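You operate a simulated robot arm through the tools that you are given. There is no shell and no other tool. Be economical: measure what you need, move in short steps, check, and stop when the job is done.

You are at the controls of a simulated two-armed robot. One attempt, no reset.

## Task
Slide the oil pan along the top of the upkeep bench until it stands next to the wooden rest block.

Only the result counts: the job must be done as asked and must still hold three seconds after the hand-in. Knocking over, shifting, dropping, spilling or breaking anything else fails it.

## Robot
Two 7-joint arms with two-finger parallel grippers on one trunk, on a base that drives. Base frame: it is fixed to the floor where the robot stands at the start and does not move with it; the origin is under the middle of the robot, x ahead of it, y to its left, z up. Lengths are in mm, angles in degrees, forces in N, time in s.
The left shoulder is at the start at [70, 163, 1120], the right one opposite. With the tool pointing down near the work surface each hand reaches from about 380 to 880 mm from the robot's upright axis, wherever it stands, measured 20 degrees to its own side. Payload 3.43 kg a hand.
The tool frame of a hand sits at the grasp point between the pads (the TCP): z along the fingers, y along the line on which they close. The tips reach 34 mm beyond it. Largest opening 128 mm; finger width 24, thickness 12; the body of the gripper, 48 by 130 mm, starts 96 mm behind the TCP.
Orientation is told as [roll, pitch, yaw] about the base's x, y, z axes, in that order, counted from this pose: with the fingers straight down and closing along the base's y, the tool's x points along the base's -x, its y along +y and its z along -z.

## Interface
- The arms move only by the tool send_rows. It takes "left_moves", "right_moves" or both (then of equal length, played together; a hand with none holds still); each is a list of rows, each a list of 7 numbers: the shift along the base's x, y, z in units of 25 mm (1.0 is 25 mm), then the turn, a rotation vector about the base's x, y, z in units of 6 degrees (1.0 is 6 degrees), then the finger opening in mm, from 0 to 128. In form: [[dx, dy, dz, rx, ry, rz, jaw], ...]. A call has 1 to 10 rows; each row shifts and turns the commanded pose from where the row before left it. A call with a number of a shift or a turn outside -1 to 1 is refused whole. Rows are played at 5 a second. More than 50 mm and 8.6 degrees between two rows, or a gripper value outside its range, and nothing of the call is played. Where a pose cannot be reached the arm comes as near as it can. A force on the tool above 40 N (or 10 N above the force at the start of the call, whichever is more), or a blocked arm, ends the call early, and 0.2 s more pass. The fingers move at their own pace (about 153 mm/s each) and stop on an object; they squeeze with about 38 N. The grip force told is the motor's: it shows also when the fingers shut on nothing. Time passes only in rows, and 0.2 s behind the last, so rows that do not move let the fingers close. It gives the time, the measured TCP pose, the force on the tool (base axes), the opening and the grip force at its end, in the units of the frame above (readings bear some noise).
- Cameras (640 x 400 px; columns grow to the right, rows downward): "scene" is now at [146.1, 25.2, 1342.8]; the picture's right is [0.21, -0.98, 0.00], its down [-0.56, -0.12, -0.82] and it looks along [0.80, 0.17, -0.57] (base axes); focal length 249 px, centre (320, 200). "left" rides on the left gripper at [76, 11, -160] in its tool frame; the picture's right is [-0.15, 0.99, 0.00], its down [-0.88, -0.13, -0.46] and it looks along [-0.45, -0.07, 0.89] (tool axes); focal length 234 px, centre (320, 200). "right" rides on the right gripper at [76, -11, -160] in its tool frame; the picture's right is [0.15, 0.99, 0.00], its down [-0.88, 0.13, -0.46] and it looks along [-0.45, 0.07, 0.89] (tool axes); focal length 234 px, centre (320, 200). There is no depth. A picture from a camera that has moved, and an enlarged one, comes with that camera's place and axes in the base frame and with its lens. The place of the scene camera against the robot may be out by one fixed shift of up to 18 mm in any direction.
- capture(camera): a new picture of that camera. The clock stands still meanwhile.
- move_column(by): slides the trunk up (or, below 0, down) by that many mm; the arms and the scene camera ride with it, the base frame stays. It gives what a move gives, with no picture.
- drive_base(legs): drives the robot by 1 to 6 legs, each [ahead, left, turn to the left] in mm, mm and degrees, along the robot's own axes; the way and the turn of a leg run together, so that a leg with both is an arc; at most 1500 mm and 180 degrees a leg. The arms and the cameras ride along, it lands a little off, and it stops where it bumps. It gives what a move gives.
- aim_head(pan, tilt): turns the head with the scene camera to pan (to the left, within 86 degrees either way) and tilt (down, from -29 to 69), counted from straight ahead of the robot. It gives what a move gives.
- zoom(camera, box): a new picture of the part [left, top, right, bottom] of that camera's present view, enlarged. The clock stands still meanwhile.
- hand_in(): hands the job in; it is judged then, once.

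Work in short steps. Places have to be worked out from the pictures, the camera data and where the tool is seen: move nearer, look again, correct. Check each grasp and each placing, and mend what went wrong. You have 120 turns and 100 pictures in all, those below and enlarged ones among them. Open the grippers and draw the arms clear of the work before you hand the job in, unless the task says otherwise; then end with one line.

The tools are called after "Call:" by a JSON object that holds its "op" and its "data". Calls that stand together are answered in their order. send_rows: Moves the arms, as the interface text tells. Its arguments: {"type":"object","properties":{"left_moves":{"type":"array","items":{"type":"array","items":{"type":"number"}}},"right_moves":{"type":"array","items":{"type":"array","items":{"type":"number"}}}},"required":[]} The other tools are called the same way: move_column (by) slides the trunk up or down; drive_base (legs) drives the base; aim_head (pan, tilt) turns the head that bears the scene camera; capture (camera) takes a picture; zoom (camera, box) takes an enlarged picture of a part of a camera's view; hand_in () hands the job in.

At the start:

```text
time: 0.0
left_eef_pos: [574.6, 374.2, 1094.9]
left_tcp_rot: [0.0, 0.0, 0.2]
left_wrist_force: [-0.4, -0.7, 0.1]
left_finger_gap: 128.1
left_gripper_force: 0.0
right_eef_pos: [517.0, -69.5, 1111.8]
right_tcp_rot: [0.0, 0.1, -0.1]
right_wrist_force: [-0.9, -0.6, -0.2]
right_finger_gap: 127.9
right_gripper_force: 0.0
trunk travel left (down, up): [-600.0, 340.0]
robot x, y, heading: [-0.7, 3.8, -0.1]
head pan, tilt: [12.2, 34.7]
```

scene: 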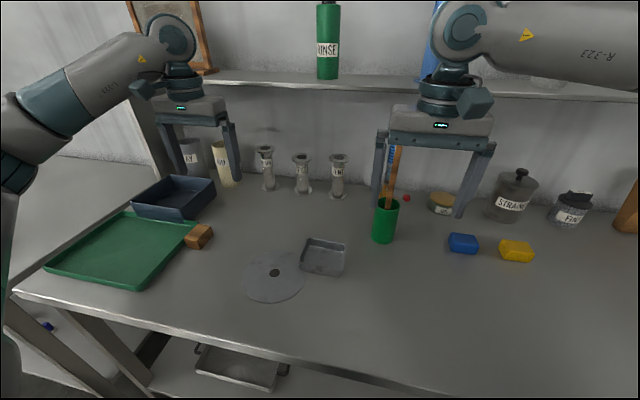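
right: 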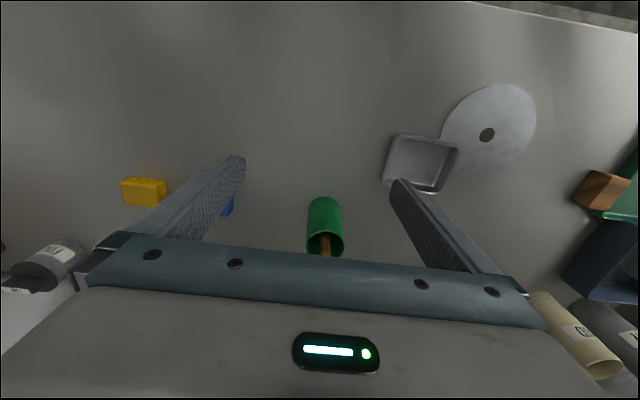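
left: 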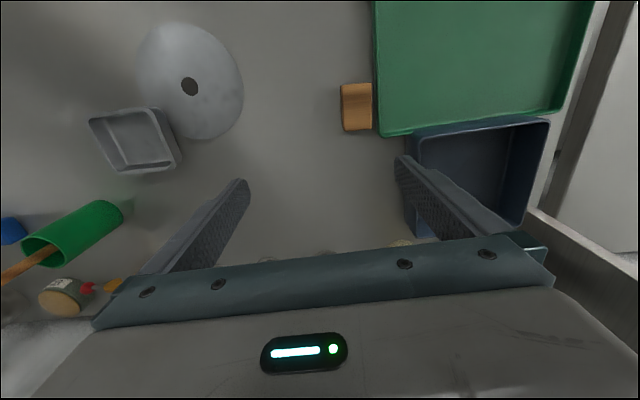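

I start by looking closer at the grey small pan, the disc and the wooden block to identify which is the oil pan.

Call:
{"op": "zoom", "data": {"camera": "scene", "box": [160, 200, 400, 350]}}

Call:
{"op": "zoom", "data": {"camera": "scene", "box": [20, 130, 260, 280]}}

Call:
{"op": "zoom", "data": {"camera": "left", "box": [70, 0, 390, 200]}}

```text
2.67 times, centred on (280, 275) of scene
camera zoom: at [146.1, 25.2, 1342.8], right [0.21, -0.98, 0.0], down [-0.56, -0.12, -0.82], along [0.8, 0.17, -0.57], focal length 663 px, centre (427, 0)
```

zoom: 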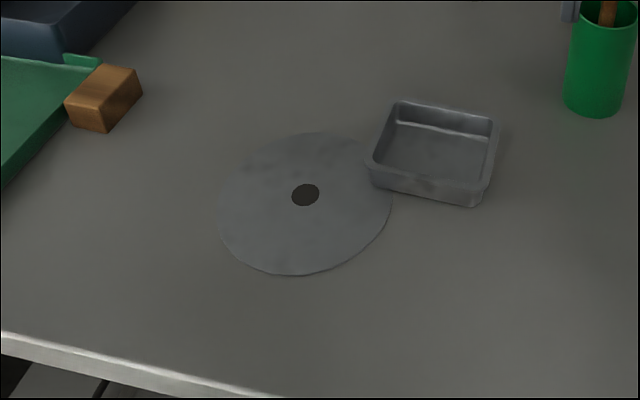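

```text
2.67 times, centred on (140, 205) of scene
camera zoom: at [146.1, 25.2, 1342.8], right [0.21, -0.98, 0.0], down [-0.56, -0.12, -0.82], along [0.8, 0.17, -0.57], focal length 663 px, centre (800, 187)
```

zoom: 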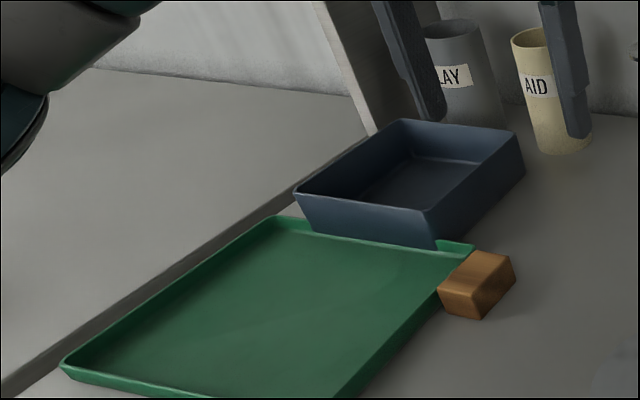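

```text
2.00 times, centred on (230, 100) of left
camera zoom: at [498.0, 385.8, 1254.5], right [0.15, 0.99, 0.0], down [0.88, -0.13, 0.46], along [0.45, -0.07, -0.89], focal length 468 px, centre (500, 400)
```

zoom: 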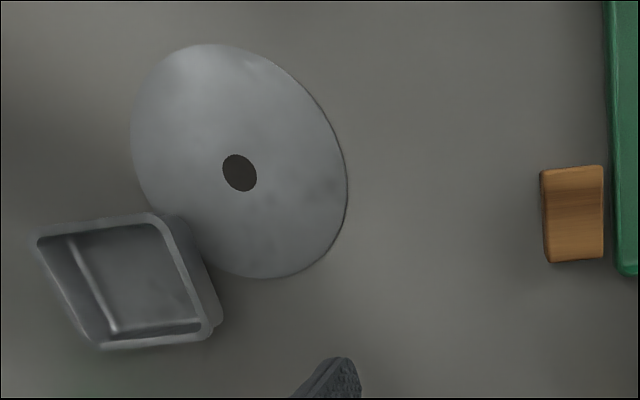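

The small grey pan, centred at about (540, 98) and about 88 mm square, is the oil pan. The block's near face is at y≈410 (x 510–570), and a flat disc of radius about 75 at (480, 200) lies in between. I'll take the pan around behind the disc with the left hand gripping along x, so I swing the right arm aside while bringing the left over and yawing it.

Call:
{"op": "send_rows", "data": {"left_moves": [[-0.1, -0.7, 0, 0, 0, -1, 128], [-0.1, -0.7, 0, 0, 0, -1, 128], [-0.1, -0.7, 0, 0, 0, -1, 128], [-0.1, -0.7, 0, 0, 0, -1, 128], [-0.1, -0.7, 0, 0, 0, -1, 128], [-0.1, -0.7, 0, 0, 0, -1, 128], [-0.1, -0.7, 0, 0, 0, -1, 128], [-0.1, -0.7, 0, 0, 0, -1, 128]], "right_moves": [[0, -0.8, 0, 0, 0, 0, 128], [0, -0.8, 0, 0, 0, 0, 128], [0, -0.8, 0, 0, 0, 0, 128], [0, -0.8, 0, 0, 0, 0, 128], [0, -0.8, 0, 0, 0, 0, 128], [0, -0.8, 0, 0, 0, 0, 128], [0, 0, 0, 0, 0, 0, 128], [0, 0, 0, 0, 0, 0, 128]]}}

```text
time: 1.8
left_eef_pos: [554.0, 231.3, 1096.1]
left_tcp_rot: [0.0, 0.0, -48.0]
left_wrist_force: [-0.6, 0.3, 0.3]
left_finger_gap: 128.1
left_gripper_force: 0.1
right_eef_pos: [518.1, -189.4, 1110.9]
right_tcp_rot: [0.0, 0.0, 0.0]
right_wrist_force: [0.3, -0.1, 0.5]
right_finger_gap: 128.2
right_gripper_force: 0.0
trunk travel left (down, up): [-600.0, 340.0]
robot x, y, heading: [4.3, 4.4, 0.0]
head pan, tilt: [12.2, 34.7]
```

Moving as planned. I finish the yaw and come over the pan.

Call:
{"op": "send_rows", "data": {"left_moves": [[-0.08, -0.76, 0, 0, 0, -1, 128], [-0.08, -0.76, 0, 0, 0, -1, 128], [-0.08, -0.76, 0, 0, 0, -1, 128], [-0.08, -0.76, 0, 0, 0, -1, 128], [-0.08, -0.76, 0, 0, 0, -1, 128], [-0.08, -0.76, 0, 0, 0, -1, 128], [-0.08, -0.76, 0, 0, 0, -1, 128], [0, 0, 0, 0, 0, 0, 128]]}}

Call:
{"op": "capture", "data": {"camera": "left"}}

Call:
{"op": "capture", "data": {"camera": "scene"}}

```text
time: 3.6
left_eef_pos: [468.0, 70.1, 1084.7]
left_tcp_rot: [0.0, -0.1, -89.8]
left_wrist_force: [-0.3, -0.6, -0.9]
left_finger_gap: 127.9
left_gripper_force: 0.0
left hand out of reach, approached as far as the arm can: row 4, 5, 6, 7
right_eef_pos: [517.0, -189.0, 1109.5]
right_tcp_rot: [0.0, 0.0, 0.0]
right_wrist_force: [-0.4, -0.3, 0.8]
right_finger_gap: 128.1
right_gripper_force: 0.1
trunk travel left (down, up): [-600.0, 340.0]
robot x, y, heading: [1.6, -2.1, -0.0]
head pan, tilt: [12.2, 34.7]
```

```text
93 pictures are left
camera left: at [478.4, 148.5, 1244.1], right [0.99, -0.14, 0.0], down [-0.13, -0.88, 0.46], along [-0.06, -0.45, -0.89], focal length 234 px, centre (320, 200)
```

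left: 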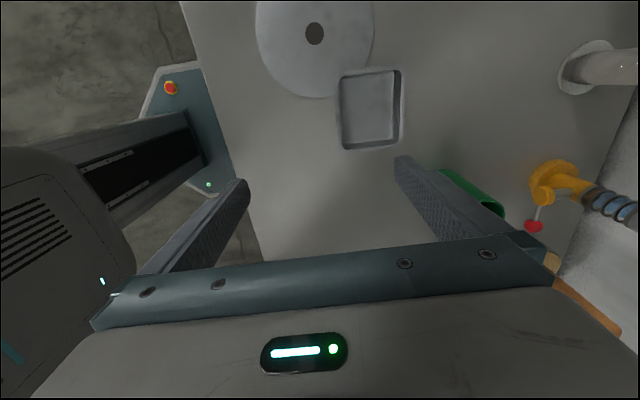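

```text
92 pictures are left
camera scene: at [146.3, 26.0, 1342.8], right [0.21, -0.98, 0.0], down [-0.56, -0.12, -0.82], along [0.8, 0.17, -0.57], focal length 249 px, centre (320, 200)
```

scene: 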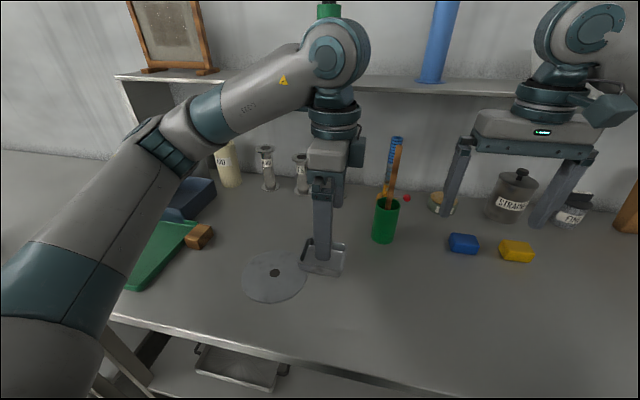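

The −90° yaw is at the arm's limit here (hand stopped at (468, 70)), but this picture refines the pan: x 498–585, y 55–147, centre (541, 101), aligned with the axes. I'll turn the other way, to +90°.

Call:
{"op": "send_rows", "data": {"left_moves": [[0, 0, 0, 0, 0, 1, 128], [0, 0, 0, 0, 0, 1, 128], [0, 0, 0, 0, 0, 1, 128], [0, 0, 0, 0, 0, 1, 128], [0, 0, 0, 0, 0, 1, 128], [0, 0, 0, 0, 0, 1, 128], [0, 0, 0, 0, 0, 1, 128], [0, 0, 0, 0, 0, 1, 128], [0, 0, 0, 0, 0, 1, 128], [0, 0, 0, 0, 0, 1, 128]]}}

Call:
{"op": "send_rows", "data": {"left_moves": [[0, 0, 0, 0, 0, 1, 128], [0, 0, 0, 0, 0, 1, 128], [0, 0, 0, 0, 0, 1, 128], [0, 0, 0, 0, 0, 1, 128], [0, 0, 0, 0, 0, 1, 128], [0, 0, 0, 0, 0, 1, 128], [0, 0, 0, 0, 0, 1, 128], [0, 0, 0, 0, 0, 1, 128], [0, 0, 0, 0, 0, 1, 128], [0, 0, 0, 0, 0, 1, 128]]}}

```text
time: 5.8
left_eef_pos: [469.4, 69.9, 1085.7]
left_tcp_rot: [0.0, 0.0, -29.8]
left_wrist_force: [0.4, 0.6, -0.8]
left_finger_gap: 128.4
left_gripper_force: 0.1
right_eef_pos: [517.0, -189.1, 1109.8]
right_tcp_rot: [0.0, 0.1, 0.0]
right_wrist_force: [0.3, 0.1, 0.1]
right_finger_gap: 128.0
right_gripper_force: 0.1
trunk travel left (down, up): [-600.0, 340.0]
robot x, y, heading: [-2.0, -2.4, -0.0]
head pan, tilt: [12.2, 34.7]
```

```text
time: 8.0
left_eef_pos: [469.0, 69.6, 1085.4]
left_tcp_rot: [0.0, -0.1, 30.1]
left_wrist_force: [-0.2, 0.2, -0.6]
left_finger_gap: 128.2
left_gripper_force: 0.1
right_eef_pos: [517.3, -189.6, 1109.5]
right_tcp_rot: [0.0, 0.0, 0.1]
right_wrist_force: [-0.5, -0.2, 0.3]
right_finger_gap: 128.0
right_gripper_force: 0.1
trunk travel left (down, up): [-600.0, 340.0]
robot x, y, heading: [1.7, 2.1, 0.0]
head pan, tilt: [12.2, 34.7]
```

Turning works. I complete to 90° while shifting to above the pan centre.

Call:
{"op": "send_rows", "data": {"left_moves": [[0.29, 0.125, 0, 0, 0, 1, 128], [0.29, 0.125, 0, 0, 0, 1, 128], [0.29, 0.125, 0, 0, 0, 1, 128], [0.29, 0.125, 0, 0, 0, 1, 128], [0.29, 0.125, 0, 0, 0, 1, 128], [0.29, 0.125, 0, 0, 0, 1, 128], [0.29, 0.125, 0, 0, 0, 1, 128], [0.29, 0.125, 0, 0, 0, 1, 128], [0.29, 0.125, 0, 0, 0, 1, 128], [0.29, 0.125, 0, 0, 0, 1, 128]]}}

Call:
{"op": "capture", "data": {"camera": "left"}}

```text
time: 10.2
left_eef_pos: [542.0, 99.9, 1086.4]
left_tcp_rot: [0.0, -0.1, 90.2]
left_wrist_force: [-0.2, 0.6, 0.2]
left_finger_gap: 128.0
left_gripper_force: 0.0
right_eef_pos: [516.3, -189.4, 1110.0]
right_tcp_rot: [0.0, 0.0, 0.0]
right_wrist_force: [-0.3, 0.1, -0.1]
right_finger_gap: 127.9
right_gripper_force: 0.1
trunk travel left (down, up): [-600.0, 340.0]
robot x, y, heading: [1.0, 1.8, -0.1]
head pan, tilt: [12.2, 34.7]
```

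```text
91 pictures are left
camera left: at [530.1, 26.4, 1245.0], right [-0.99, 0.14, 0.0], down [0.13, 0.88, 0.46], along [0.07, 0.45, -0.89], focal length 234 px, centre (320, 200)
```

left: 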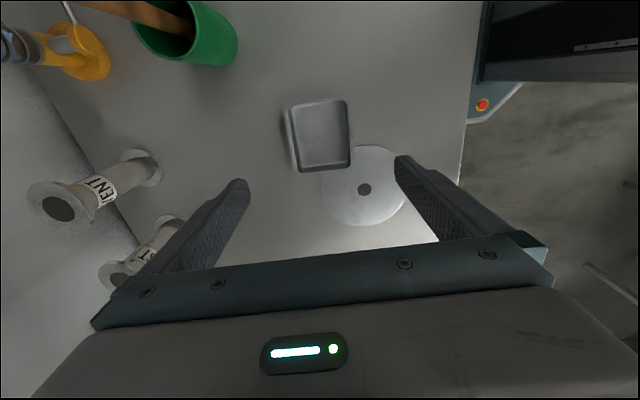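

Hand is over the pan and reachable; the pan's centre is at (540, 98). Descending to near the rim.

Call:
{"op": "send_rows", "data": {"left_moves": [[0, 0, -0.9, 0, 0, 0, 128], [0, 0, -0.9, 0, 0, 0, 128], [0, 0, -0.9, 0, 0, 0, 128], [-0.05, 0, -0.9, 0, 0, 0, 128], [-0.05, 0, -0.9, 0, 0, 0, 128], [0, 0, -0.7, 0, 0, 0, 128], [0, 0, 0, 0, 0, 0, 128]]}}

Call:
{"op": "capture", "data": {"camera": "left"}}

Call:
{"op": "zoom", "data": {"camera": "scene", "box": [200, 170, 440, 320]}}

```text
time: 11.8
left_eef_pos: [537.9, 102.0, 955.9]
left_tcp_rot: [0.0, 0.0, 89.9]
left_wrist_force: [-0.6, -0.7, 0.3]
left_finger_gap: 128.1
left_gripper_force: 0.1
right_eef_pos: [517.6, -189.5, 1111.2]
right_tcp_rot: [-0.1, 0.1, 0.0]
right_wrist_force: [-0.1, 0.4, -0.1]
right_finger_gap: 128.0
right_gripper_force: 0.1
trunk travel left (down, up): [-600.0, 340.0]
robot x, y, heading: [-2.2, -2.1, 0.1]
head pan, tilt: [12.2, 34.7]
```

```text
90 pictures are left
camera left: at [526.8, 26.4, 1115.1], right [-0.99, 0.15, 0.0], down [0.13, 0.88, 0.46], along [0.07, 0.45, -0.89], focal length 234 px, centre (320, 200)
```

left: 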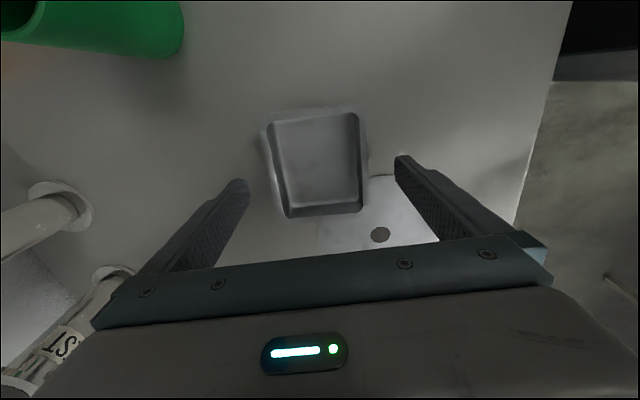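

```text
2.67 times, centred on (320, 245) of scene
camera zoom: at [146.0, 24.9, 1342.8], right [0.21, -0.98, 0.0], down [-0.56, -0.12, -0.82], along [0.8, 0.17, -0.57], focal length 663 px, centre (320, 80)
```

zoom: 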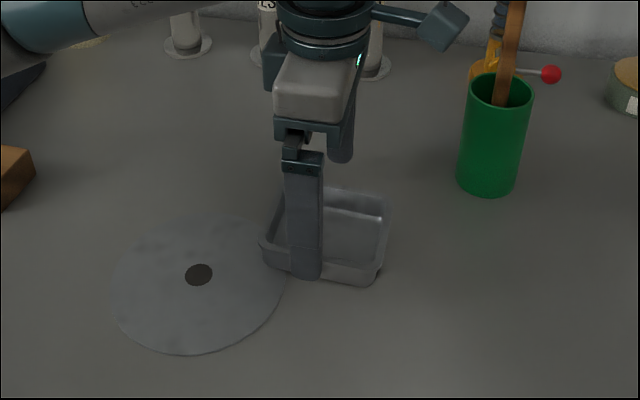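

The pan sits centred between the fingers. I lower so the tips are about 6 mm above the bench.

Call:
{"op": "send_rows", "data": {"left_moves": [[0, 0, -0.5, 0, 0, 0, 128], [0, 0, -0.5, 0, 0, 0, 128], [0, 0, -0.4, 0, 0, 0, 128], [0, 0, 0, 0, 0, 0, 128]]}}

Call:
{"op": "zoom", "data": {"camera": "scene", "box": [240, 200, 400, 300]}}

```text
time: 12.8
left_eef_pos: [538.2, 102.4, 920.5]
left_tcp_rot: [0.0, 0.1, 90.1]
left_wrist_force: [-0.5, 0.8, -0.5]
left_finger_gap: 128.0
left_gripper_force: 0.0
right_eef_pos: [517.0, -189.6, 1110.9]
right_tcp_rot: [-0.1, -0.1, 0.0]
right_wrist_force: [0.1, -0.3, 0.1]
right_finger_gap: 128.1
right_gripper_force: 0.1
trunk travel left (down, up): [-600.0, 340.0]
robot x, y, heading: [-2.8, 1.1, 0.0]
head pan, tilt: [12.2, 34.7]
```

```text
4.00 times, centred on (320, 250) of scene
camera zoom: at [146.1, 25.0, 1342.8], right [0.21, -0.98, 0.0], down [-0.56, -0.12, -0.82], along [0.8, 0.17, -0.57], focal length 995 px, centre (320, 0)
```

zoom: 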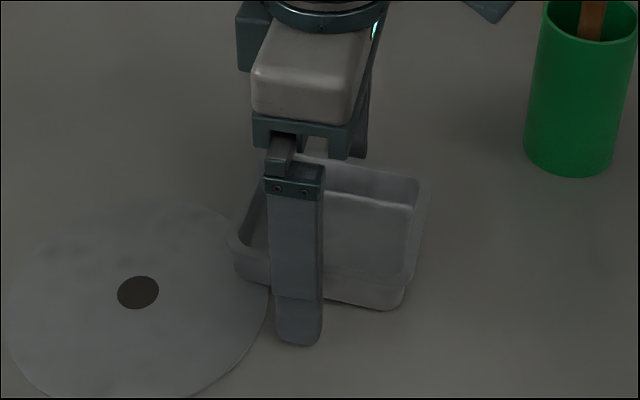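

Fingers straddle the pan clear of disc and bench. Closing on the pan.

Call:
{"op": "send_rows", "data": {"left_moves": [[0, 0, 0, 0, 0, 0, 95], [0, 0, 0, 0, 0, 0, 75], [0, 0, 0, 0, 0, 0, 70], [0, 0, 0, 0, 0, 0, 70]]}}

Call:
{"op": "zoom", "data": {"camera": "scene", "box": [240, 200, 400, 300]}}

```text
time: 13.8
left_eef_pos: [538.4, 101.8, 922.3]
left_tcp_rot: [0.0, 0.0, 90.1]
left_wrist_force: [-0.4, 0.5, 0.2]
left_finger_gap: 84.7
left_gripper_force: 38.5
right_eef_pos: [517.8, -189.7, 1111.4]
right_tcp_rot: [-0.1, 0.0, 0.1]
right_wrist_force: [0.8, 0.6, -0.2]
right_finger_gap: 127.9
right_gripper_force: 0.0
trunk travel left (down, up): [-600.0, 340.0]
robot x, y, heading: [-1.9, -0.4, -0.0]
head pan, tilt: [12.2, 34.7]
```

```text
4.00 times, centred on (320, 250) of scene
camera zoom: at [146.2, 25.1, 1342.8], right [0.21, -0.98, 0.0], down [-0.56, -0.12, -0.82], along [0.8, 0.17, -0.57], focal length 995 px, centre (320, 0)
```

zoom: 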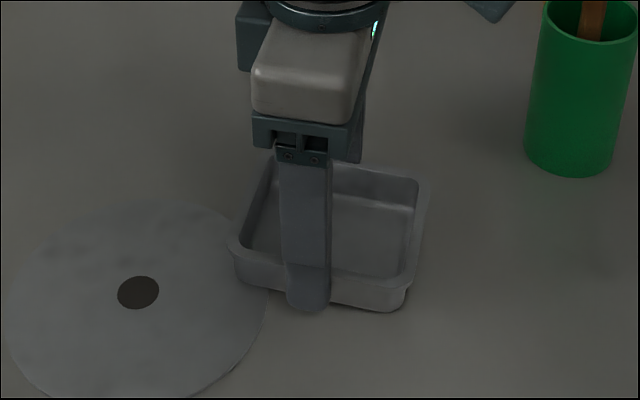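

Gripped firmly at 84.7 mm. Sliding away from the disc in +x by ~88 mm at constant height.

Call:
{"op": "send_rows", "data": {"left_moves": [[0.35, -0.1, 0, 0, 0, 0, 70], [0.5, -0.1, 0, 0, 0, 0, 70], [0.5, 0, 0, 0, 0, 0, 70], [0.5, 0, 0, 0, 0, 0, 70], [0.5, 0, 0, 0, 0, 0, 70], [0.5, 0, 0, 0, 0, 0, 70], [0.4, 0, 0, 0, 0, 0, 70], [0.3, 0, 0, 0, 0, 0, 70], [0, 0, 0, 0, 0, 0, 70]]}}

Call:
{"op": "zoom", "data": {"camera": "scene", "box": [160, 170, 400, 320]}}

```text
time: 15.8
left_eef_pos: [626.0, 96.6, 920.9]
left_tcp_rot: [-0.1, 0.1, 90.0]
left_wrist_force: [-2.4, -0.5, 6.6]
left_finger_gap: 84.2
left_gripper_force: 37.8
right_eef_pos: [515.9, -189.4, 1110.6]
right_tcp_rot: [0.0, 0.0, 0.0]
right_wrist_force: [0.4, 0.7, -0.5]
right_finger_gap: 127.8
right_gripper_force: 0.0
trunk travel left (down, up): [-600.0, 340.0]
robot x, y, heading: [3.0, -1.3, -0.1]
head pan, tilt: [12.2, 34.7]
```

```text
2.67 times, centred on (280, 245) of scene
camera zoom: at [145.0, 25.0, 1342.9], right [0.21, -0.98, 0.0], down [-0.56, -0.12, -0.82], along [0.8, 0.17, -0.57], focal length 663 px, centre (427, 80)
```

zoom: 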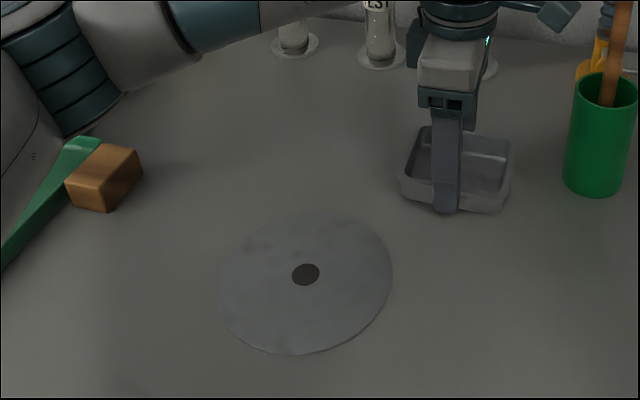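

The pan is clear of the disc, which hasn't moved. Sliding in +y along behind the disc.

Call:
{"op": "send_rows", "data": {"left_moves": [[0, 0.5, 0, 0, 0, 0, 70], [0, 0.7, 0, 0, 0, 0, 70], [0, 0.8, 0, 0, 0, 0, 70], [0, 0.8, 0, 0, 0, 0, 70], [0, 0.8, 0, 0, 0, 0, 70], [0, 0.8, 0, 0, 0, 0, 70], [0, 0.8, 0, 0, 0, 0, 70], [0, 0.8, 0, 0, 0, 0, 70], [0, 0.5, 0, 0, 0, 0, 70], [0, 0, 0, 0, 0, 0, 70]]}}

Call:
{"op": "capture", "data": {"camera": "scene"}}

Call:
{"op": "capture", "data": {"camera": "left"}}

```text
time: 18.0
left_eef_pos: [628.3, 258.7, 920.7]
left_tcp_rot: [0.0, -0.1, 90.0]
left_wrist_force: [-1.1, 0.4, 0.3]
left_finger_gap: 84.4
left_gripper_force: 37.9
right_eef_pos: [515.9, -188.9, 1110.8]
right_tcp_rot: [0.0, 0.0, 0.0]
right_wrist_force: [0.2, 0.1, 0.0]
right_finger_gap: 128.3
right_gripper_force: 0.1
trunk travel left (down, up): [-600.0, 340.0]
robot x, y, heading: [1.0, -1.6, -0.2]
head pan, tilt: [12.2, 34.7]
```

```text
85 pictures are left
camera scene: at [146.0, 25.0, 1342.8], right [0.21, -0.98, 0.0], down [-0.56, -0.12, -0.82], along [0.8, 0.17, -0.57], focal length 249 px, centre (320, 200)
```

scene: 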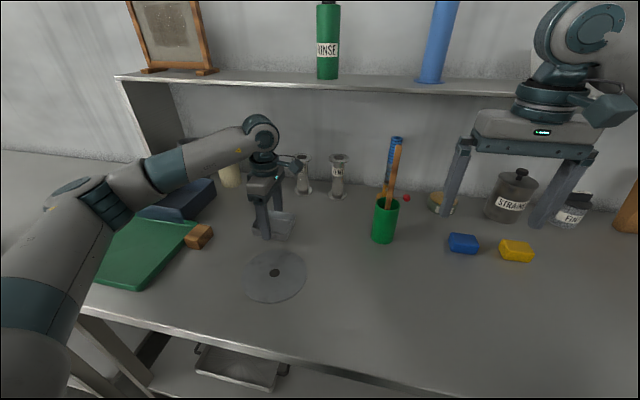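

```text
84 pictures are left
camera left: at [615.2, 183.5, 1079.6], right [-0.99, 0.15, 0.0], down [0.13, 0.88, 0.46], along [0.07, 0.45, -0.89], focal length 234 px, centre (320, 200)
```

left: 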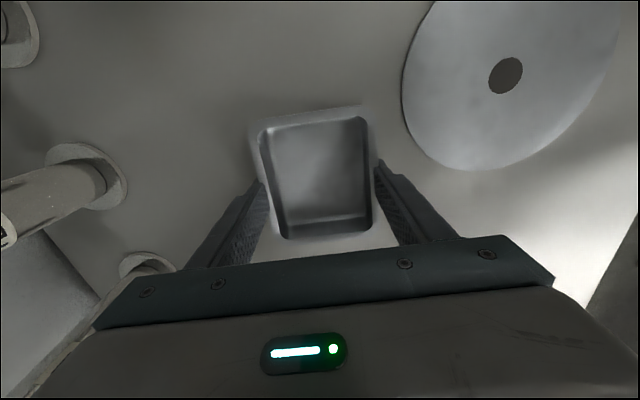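

The pan follows cleanly. I slide on to y≈343, keeping behind the block's corner, and look again.

Call:
{"op": "send_rows", "data": {"left_moves": [[0, 0.5, 0, 0, 0, 0, 70], [0, 0.7, 0, 0, 0, 0, 70], [0, 0.7, 0, 0, 0, 0, 70], [0, 0.7, 0, 0, 0, 0, 70], [0, 0.5, 0, 0, 0, 0, 70], [0, 0.3, 0, 0, 0, 0, 70], [0, 0, 0, 0, 0, 0, 70]]}}

Call:
{"op": "capture", "data": {"camera": "scene"}}

Call:
{"op": "zoom", "data": {"camera": "scene", "box": [140, 170, 300, 270]}}

```text
time: 19.6
left_eef_pos: [628.2, 344.6, 920.7]
left_tcp_rot: [-0.1, 0.0, 90.1]
left_wrist_force: [0.3, 0.2, -0.5]
left_finger_gap: 84.4
left_gripper_force: 37.8
right_eef_pos: [518.6, -188.5, 1110.7]
right_tcp_rot: [-0.1, -0.1, 0.0]
right_wrist_force: [-1.0, -0.1, 0.1]
right_finger_gap: 128.3
right_gripper_force: 0.0
trunk travel left (down, up): [-600.0, 340.0]
robot x, y, heading: [-0.7, 1.6, -0.2]
head pan, tilt: [12.2, 34.7]
```

```text
83 pictures are left
camera scene: at [146.3, 25.1, 1342.7], right [0.21, -0.98, 0.0], down [-0.56, -0.12, -0.82], along [0.8, 0.17, -0.57], focal length 249 px, centre (320, 200)
```

scene: 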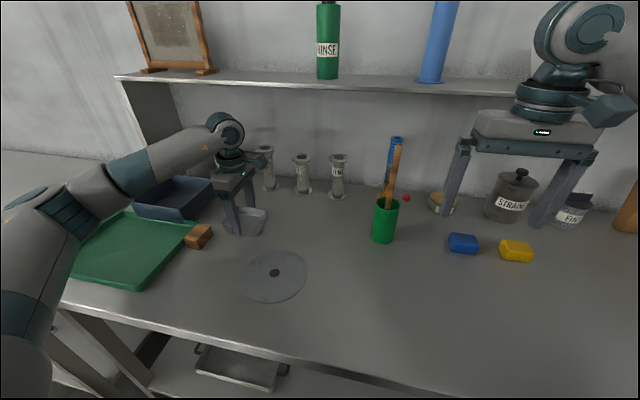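

```text
4.00 times, centred on (220, 220) of scene
camera zoom: at [146.3, 25.1, 1342.7], right [0.21, -0.98, 0.0], down [-0.56, -0.12, -0.82], along [0.8, 0.17, -0.57], focal length 995 px, centre (720, 120)
```

zoom: 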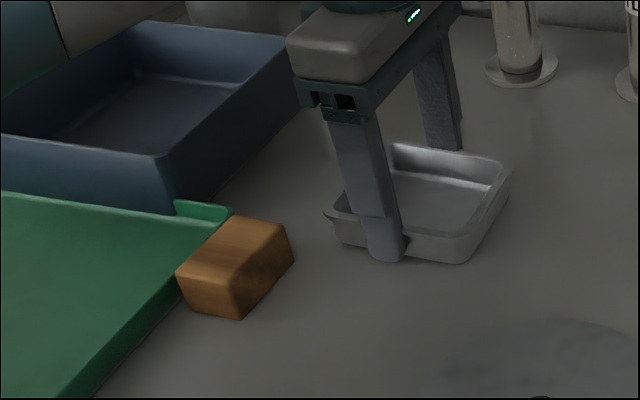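

The pan's left edge is at y≈388 and the block's near face at about 410. I slide back in −x to align with the block (x≈541), leaving about a 20 mm gap.

Call:
{"op": "send_rows", "data": {"left_moves": [[-0.4, 0, 0, 0, 0, 0, 70], [-0.6, 0, 0, 0, 0, 0, 70], [-0.6, 0, 0, 0, 0, 0, 70], [-0.6, 0, 0, 0, 0, 0, 70], [-0.6, 0, 0, 0, 0, 0, 70], [-0.5, 0, 0, 0, 0, 0, 70], [-0.2, 0, 0, 0, 0, 0, 70], [0, 0, 0, 0, 0, 0, 70]]}}

Call:
{"op": "zoom", "data": {"camera": "scene", "box": [140, 190, 300, 290]}}

Call:
{"op": "capture", "data": {"camera": "left"}}

```text
time: 21.4
left_eef_pos: [540.0, 344.6, 921.4]
left_tcp_rot: [0.0, 0.0, 90.0]
left_wrist_force: [2.0, 0.7, 4.5]
left_finger_gap: 84.4
left_gripper_force: 37.7
right_eef_pos: [518.2, -189.9, 1110.9]
right_tcp_rot: [0.0, 0.0, 0.1]
right_wrist_force: [-0.3, -0.1, -0.1]
right_finger_gap: 128.0
right_gripper_force: 0.1
trunk travel left (down, up): [-600.0, 340.0]
robot x, y, heading: [-2.0, 1.6, -0.1]
head pan, tilt: [12.2, 34.7]
```

```text
4.00 times, centred on (220, 240) of scene
camera zoom: at [146.0, 24.9, 1342.9], right [0.21, -0.98, 0.0], down [-0.56, -0.12, -0.82], along [0.8, 0.17, -0.57], focal length 995 px, centre (720, 40)
```

zoom: 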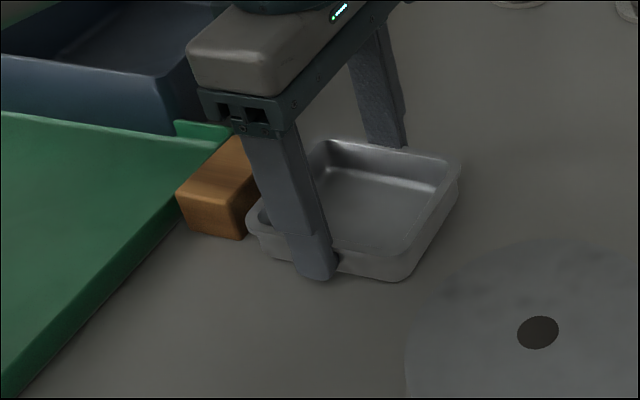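

```text
80 pictures are left
camera left: at [527.4, 269.2, 1079.6], right [-0.99, 0.15, 0.0], down [0.13, 0.88, 0.46], along [0.07, 0.45, -0.89], focal length 234 px, centre (320, 200)
```

left: 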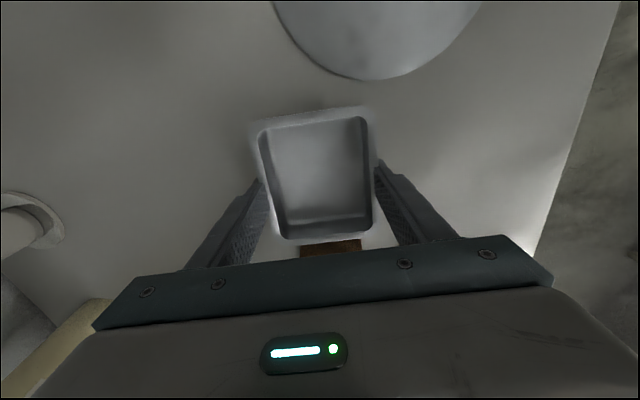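

The gap is now small; zooming the wrist view to measure it.

Call:
{"op": "zoom", "data": {"camera": "left", "box": [260, 200, 400, 270]}}

Call:
{"op": "zoom", "data": {"camera": "scene", "box": [175, 215, 255, 265]}}

Call:
{"op": "capture", "data": {"camera": "right"}}

```text
4.57 times, centred on (330, 235) of left
camera zoom: at [527.4, 269.2, 1079.6], right [-0.99, 0.15, 0.0], down [0.13, 0.88, 0.46], along [0.07, 0.45, -0.89], focal length 1070 px, centre (274, 40)
```

zoom: 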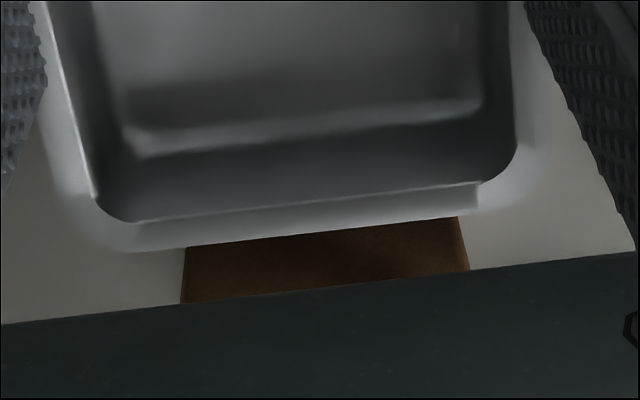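

```text
8.00 times, centred on (215, 240) of scene
camera zoom: at [146.0, 24.9, 1342.9], right [0.21, -0.98, 0.0], down [-0.56, -0.12, -0.82], along [0.8, 0.17, -0.57], focal length 1990 px, centre (1160, -120)
```

zoom: 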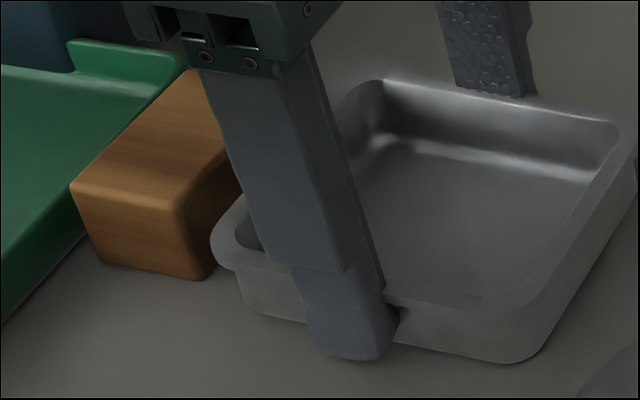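

```text
77 pictures are left
camera right: at [442.0, -201.3, 1269.1], right [-0.15, 0.99, 0.0], down [0.88, 0.13, 0.46], along [0.45, 0.07, -0.89], focal length 234 px, centre (320, 200)
```

right: 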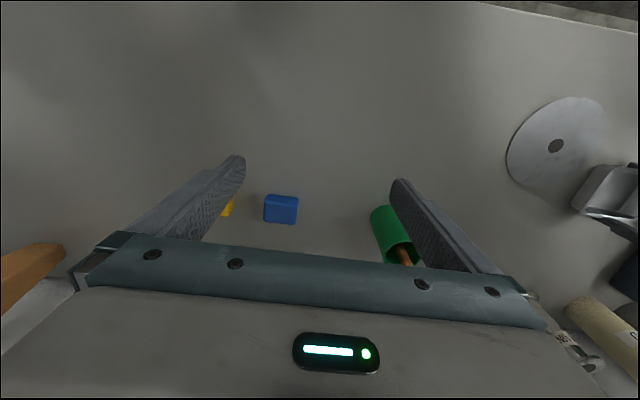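

Scene and wrist views both put the gap at about 12–15 mm. I nudge 5 mm closer, which stays short of contact.

Call:
{"op": "send_rows", "data": {"left_moves": [[0, 0.12, 0, 0, 0, 0, 70], [0, 0.1, 0, 0, 0, 0, 70], [0, 0, 0, 0, 0, 0, 70]]}}

Call:
{"op": "zoom", "data": {"camera": "scene", "box": [175, 215, 255, 265]}}

Call:
{"op": "zoom", "data": {"camera": "left", "box": [260, 200, 400, 270]}}

```text
time: 22.2
left_eef_pos: [537.8, 348.9, 919.9]
left_tcp_rot: [0.0, 0.1, 90.0]
left_wrist_force: [-0.1, -1.1, 3.1]
left_finger_gap: 84.1
left_gripper_force: 38.0
right_eef_pos: [515.9, -188.6, 1110.4]
right_tcp_rot: [0.1, 0.0, 0.0]
right_wrist_force: [0.1, -0.4, 0.2]
right_finger_gap: 128.2
right_gripper_force: 0.0
trunk travel left (down, up): [-600.0, 340.0]
robot x, y, heading: [3.8, 1.1, 0.0]
head pan, tilt: [12.2, 34.7]
```

```text
8.00 times, centred on (215, 240) of scene
camera zoom: at [145.6, 24.6, 1342.8], right [0.21, -0.98, 0.0], down [-0.56, -0.12, -0.82], along [0.8, 0.17, -0.57], focal length 1990 px, centre (1160, -120)
```

zoom: 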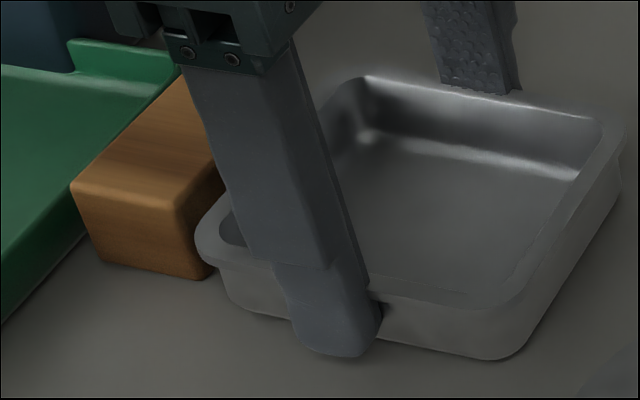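

```text
4.57 times, centred on (330, 235) of left
camera zoom: at [527.7, 274.6, 1079.5], right [-0.99, 0.15, 0.0], down [0.13, 0.88, 0.46], along [0.07, 0.45, -0.89], focal length 1070 px, centre (274, 40)
```

zoom: 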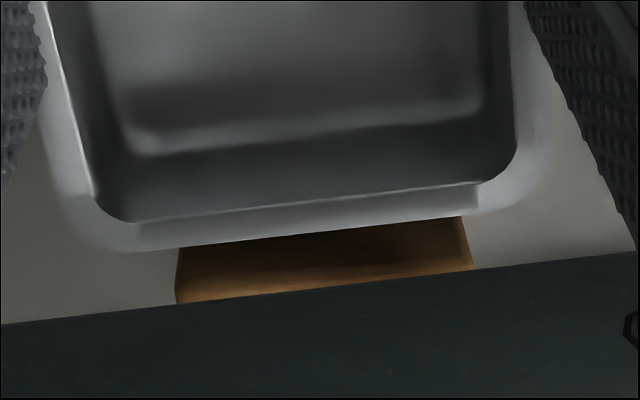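

The block hasn't moved and the pan stands a few mm from it. Releasing and lifting straight up.

Call:
{"op": "send_rows", "data": {"left_moves": [[0, 0, 0, 0, 0, 0, 90], [0, 0, 0, 0, 0, 0, 110], [0, 0, 0, 0, 0, 0, 124], [0, 0, 0, 0, 0, 0, 124], [0, 0, 0.5, 0, 0, 0, 124], [0, 0, 0.9, 0, 0, 0, 124], [0, 0, 0.9, 0, 0, 0, 124], [0, 0, 0.9, 0, 0, 0, 124], [0, 0, 0.9, 0, 0, 0, 124], [0, 0, 0.9, 0, 0, 0, 124]]}}

Call:
{"op": "send_rows", "data": {"left_moves": [[0, -0.8, 0.5, 0, 0, 0, 124], [0, -0.8, 0.5, 0, 0, 0, 124], [0, -0.8, 0.5, 0, 0, 0, 124], [0, -0.8, 0.3, 0, 0, 0, 124], [0, -0.8, 0, 0, 0, 0, 124], [0, 0, 0, 0, 0, 0, 124]]}}

Call:
{"op": "capture", "data": {"camera": "scene"}}

Call:
{"op": "zoom", "data": {"camera": "scene", "box": [140, 190, 300, 290]}}

Call:
{"op": "capture", "data": {"camera": "left"}}

```text
time: 24.4
left_eef_pos: [538.5, 348.3, 1045.8]
left_tcp_rot: [0.0, 0.0, 90.0]
left_wrist_force: [-0.2, -0.3, -0.4]
left_finger_gap: 124.1
left_gripper_force: 0.1
right_eef_pos: [517.5, -189.7, 1110.2]
right_tcp_rot: [0.0, 0.0, 0.0]
right_wrist_force: [-0.6, 0.2, -1.0]
right_finger_gap: 128.1
right_gripper_force: 0.0
trunk travel left (down, up): [-600.0, 340.0]
robot x, y, heading: [-1.5, 0.2, -0.2]
head pan, tilt: [12.2, 34.7]
```

```text
time: 25.8
left_eef_pos: [540.1, 251.6, 1089.9]
left_tcp_rot: [0.0, 0.0, 90.0]
left_wrist_force: [-0.3, -0.4, 0.1]
left_finger_gap: 124.3
left_gripper_force: 0.1
right_eef_pos: [516.5, -188.2, 1110.1]
right_tcp_rot: [0.0, 0.0, -0.1]
right_wrist_force: [-0.7, 0.2, 0.0]
right_finger_gap: 128.0
right_gripper_force: 0.1
trunk travel left (down, up): [-600.0, 340.0]
robot x, y, heading: [4.2, 1.7, 0.1]
head pan, tilt: [12.2, 34.7]
```

```text
74 pictures are left
camera scene: at [145.8, 25.7, 1342.8], right [0.21, -0.98, 0.0], down [-0.56, -0.12, -0.82], along [0.8, 0.17, -0.57], focal length 249 px, centre (320, 200)
```

scene: 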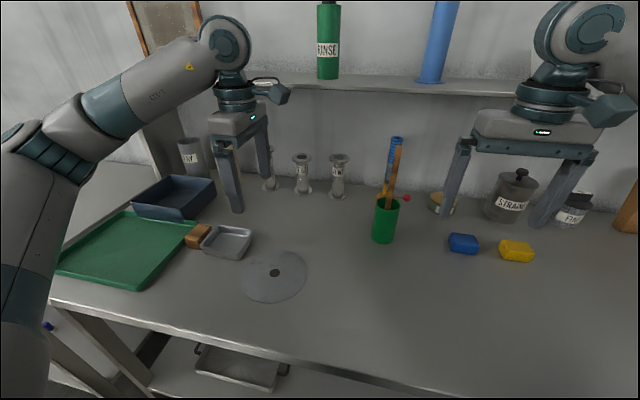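

```text
4.00 times, centred on (220, 240) of scene
camera zoom: at [145.8, 25.7, 1342.8], right [0.21, -0.98, 0.0], down [-0.56, -0.12, -0.82], along [0.8, 0.17, -0.57], focal length 995 px, centre (720, 40)
```

zoom: 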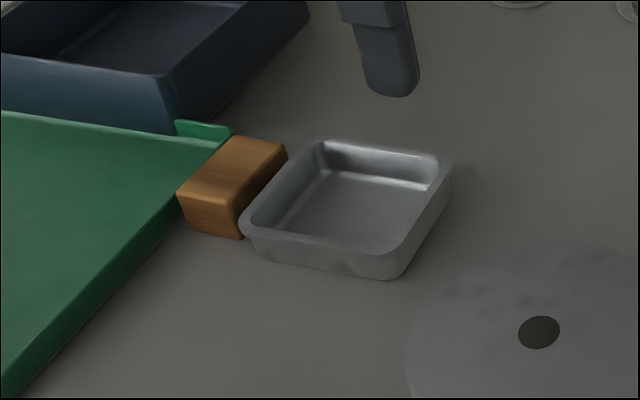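

```text
72 pictures are left
camera left: at [527.8, 175.5, 1249.8], right [-0.99, 0.14, 0.0], down [0.13, 0.88, 0.46], along [0.07, 0.45, -0.89], focal length 234 px, centre (320, 200)
```

left: 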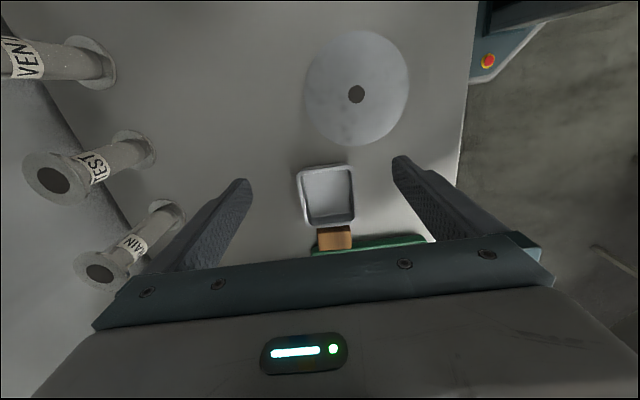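

The pan stands right beside the block. The disc, block and tray are undisturbed, and both hands are open and clear, so I hand in.

Call:
{"op": "hand_in", "data": {}}

```text
The job is handed in.
```

The oil pan was slid along the bench top, around the disc, and now stands a few millimetres from the wooden rest block; in the last pictures nothing else had moved.
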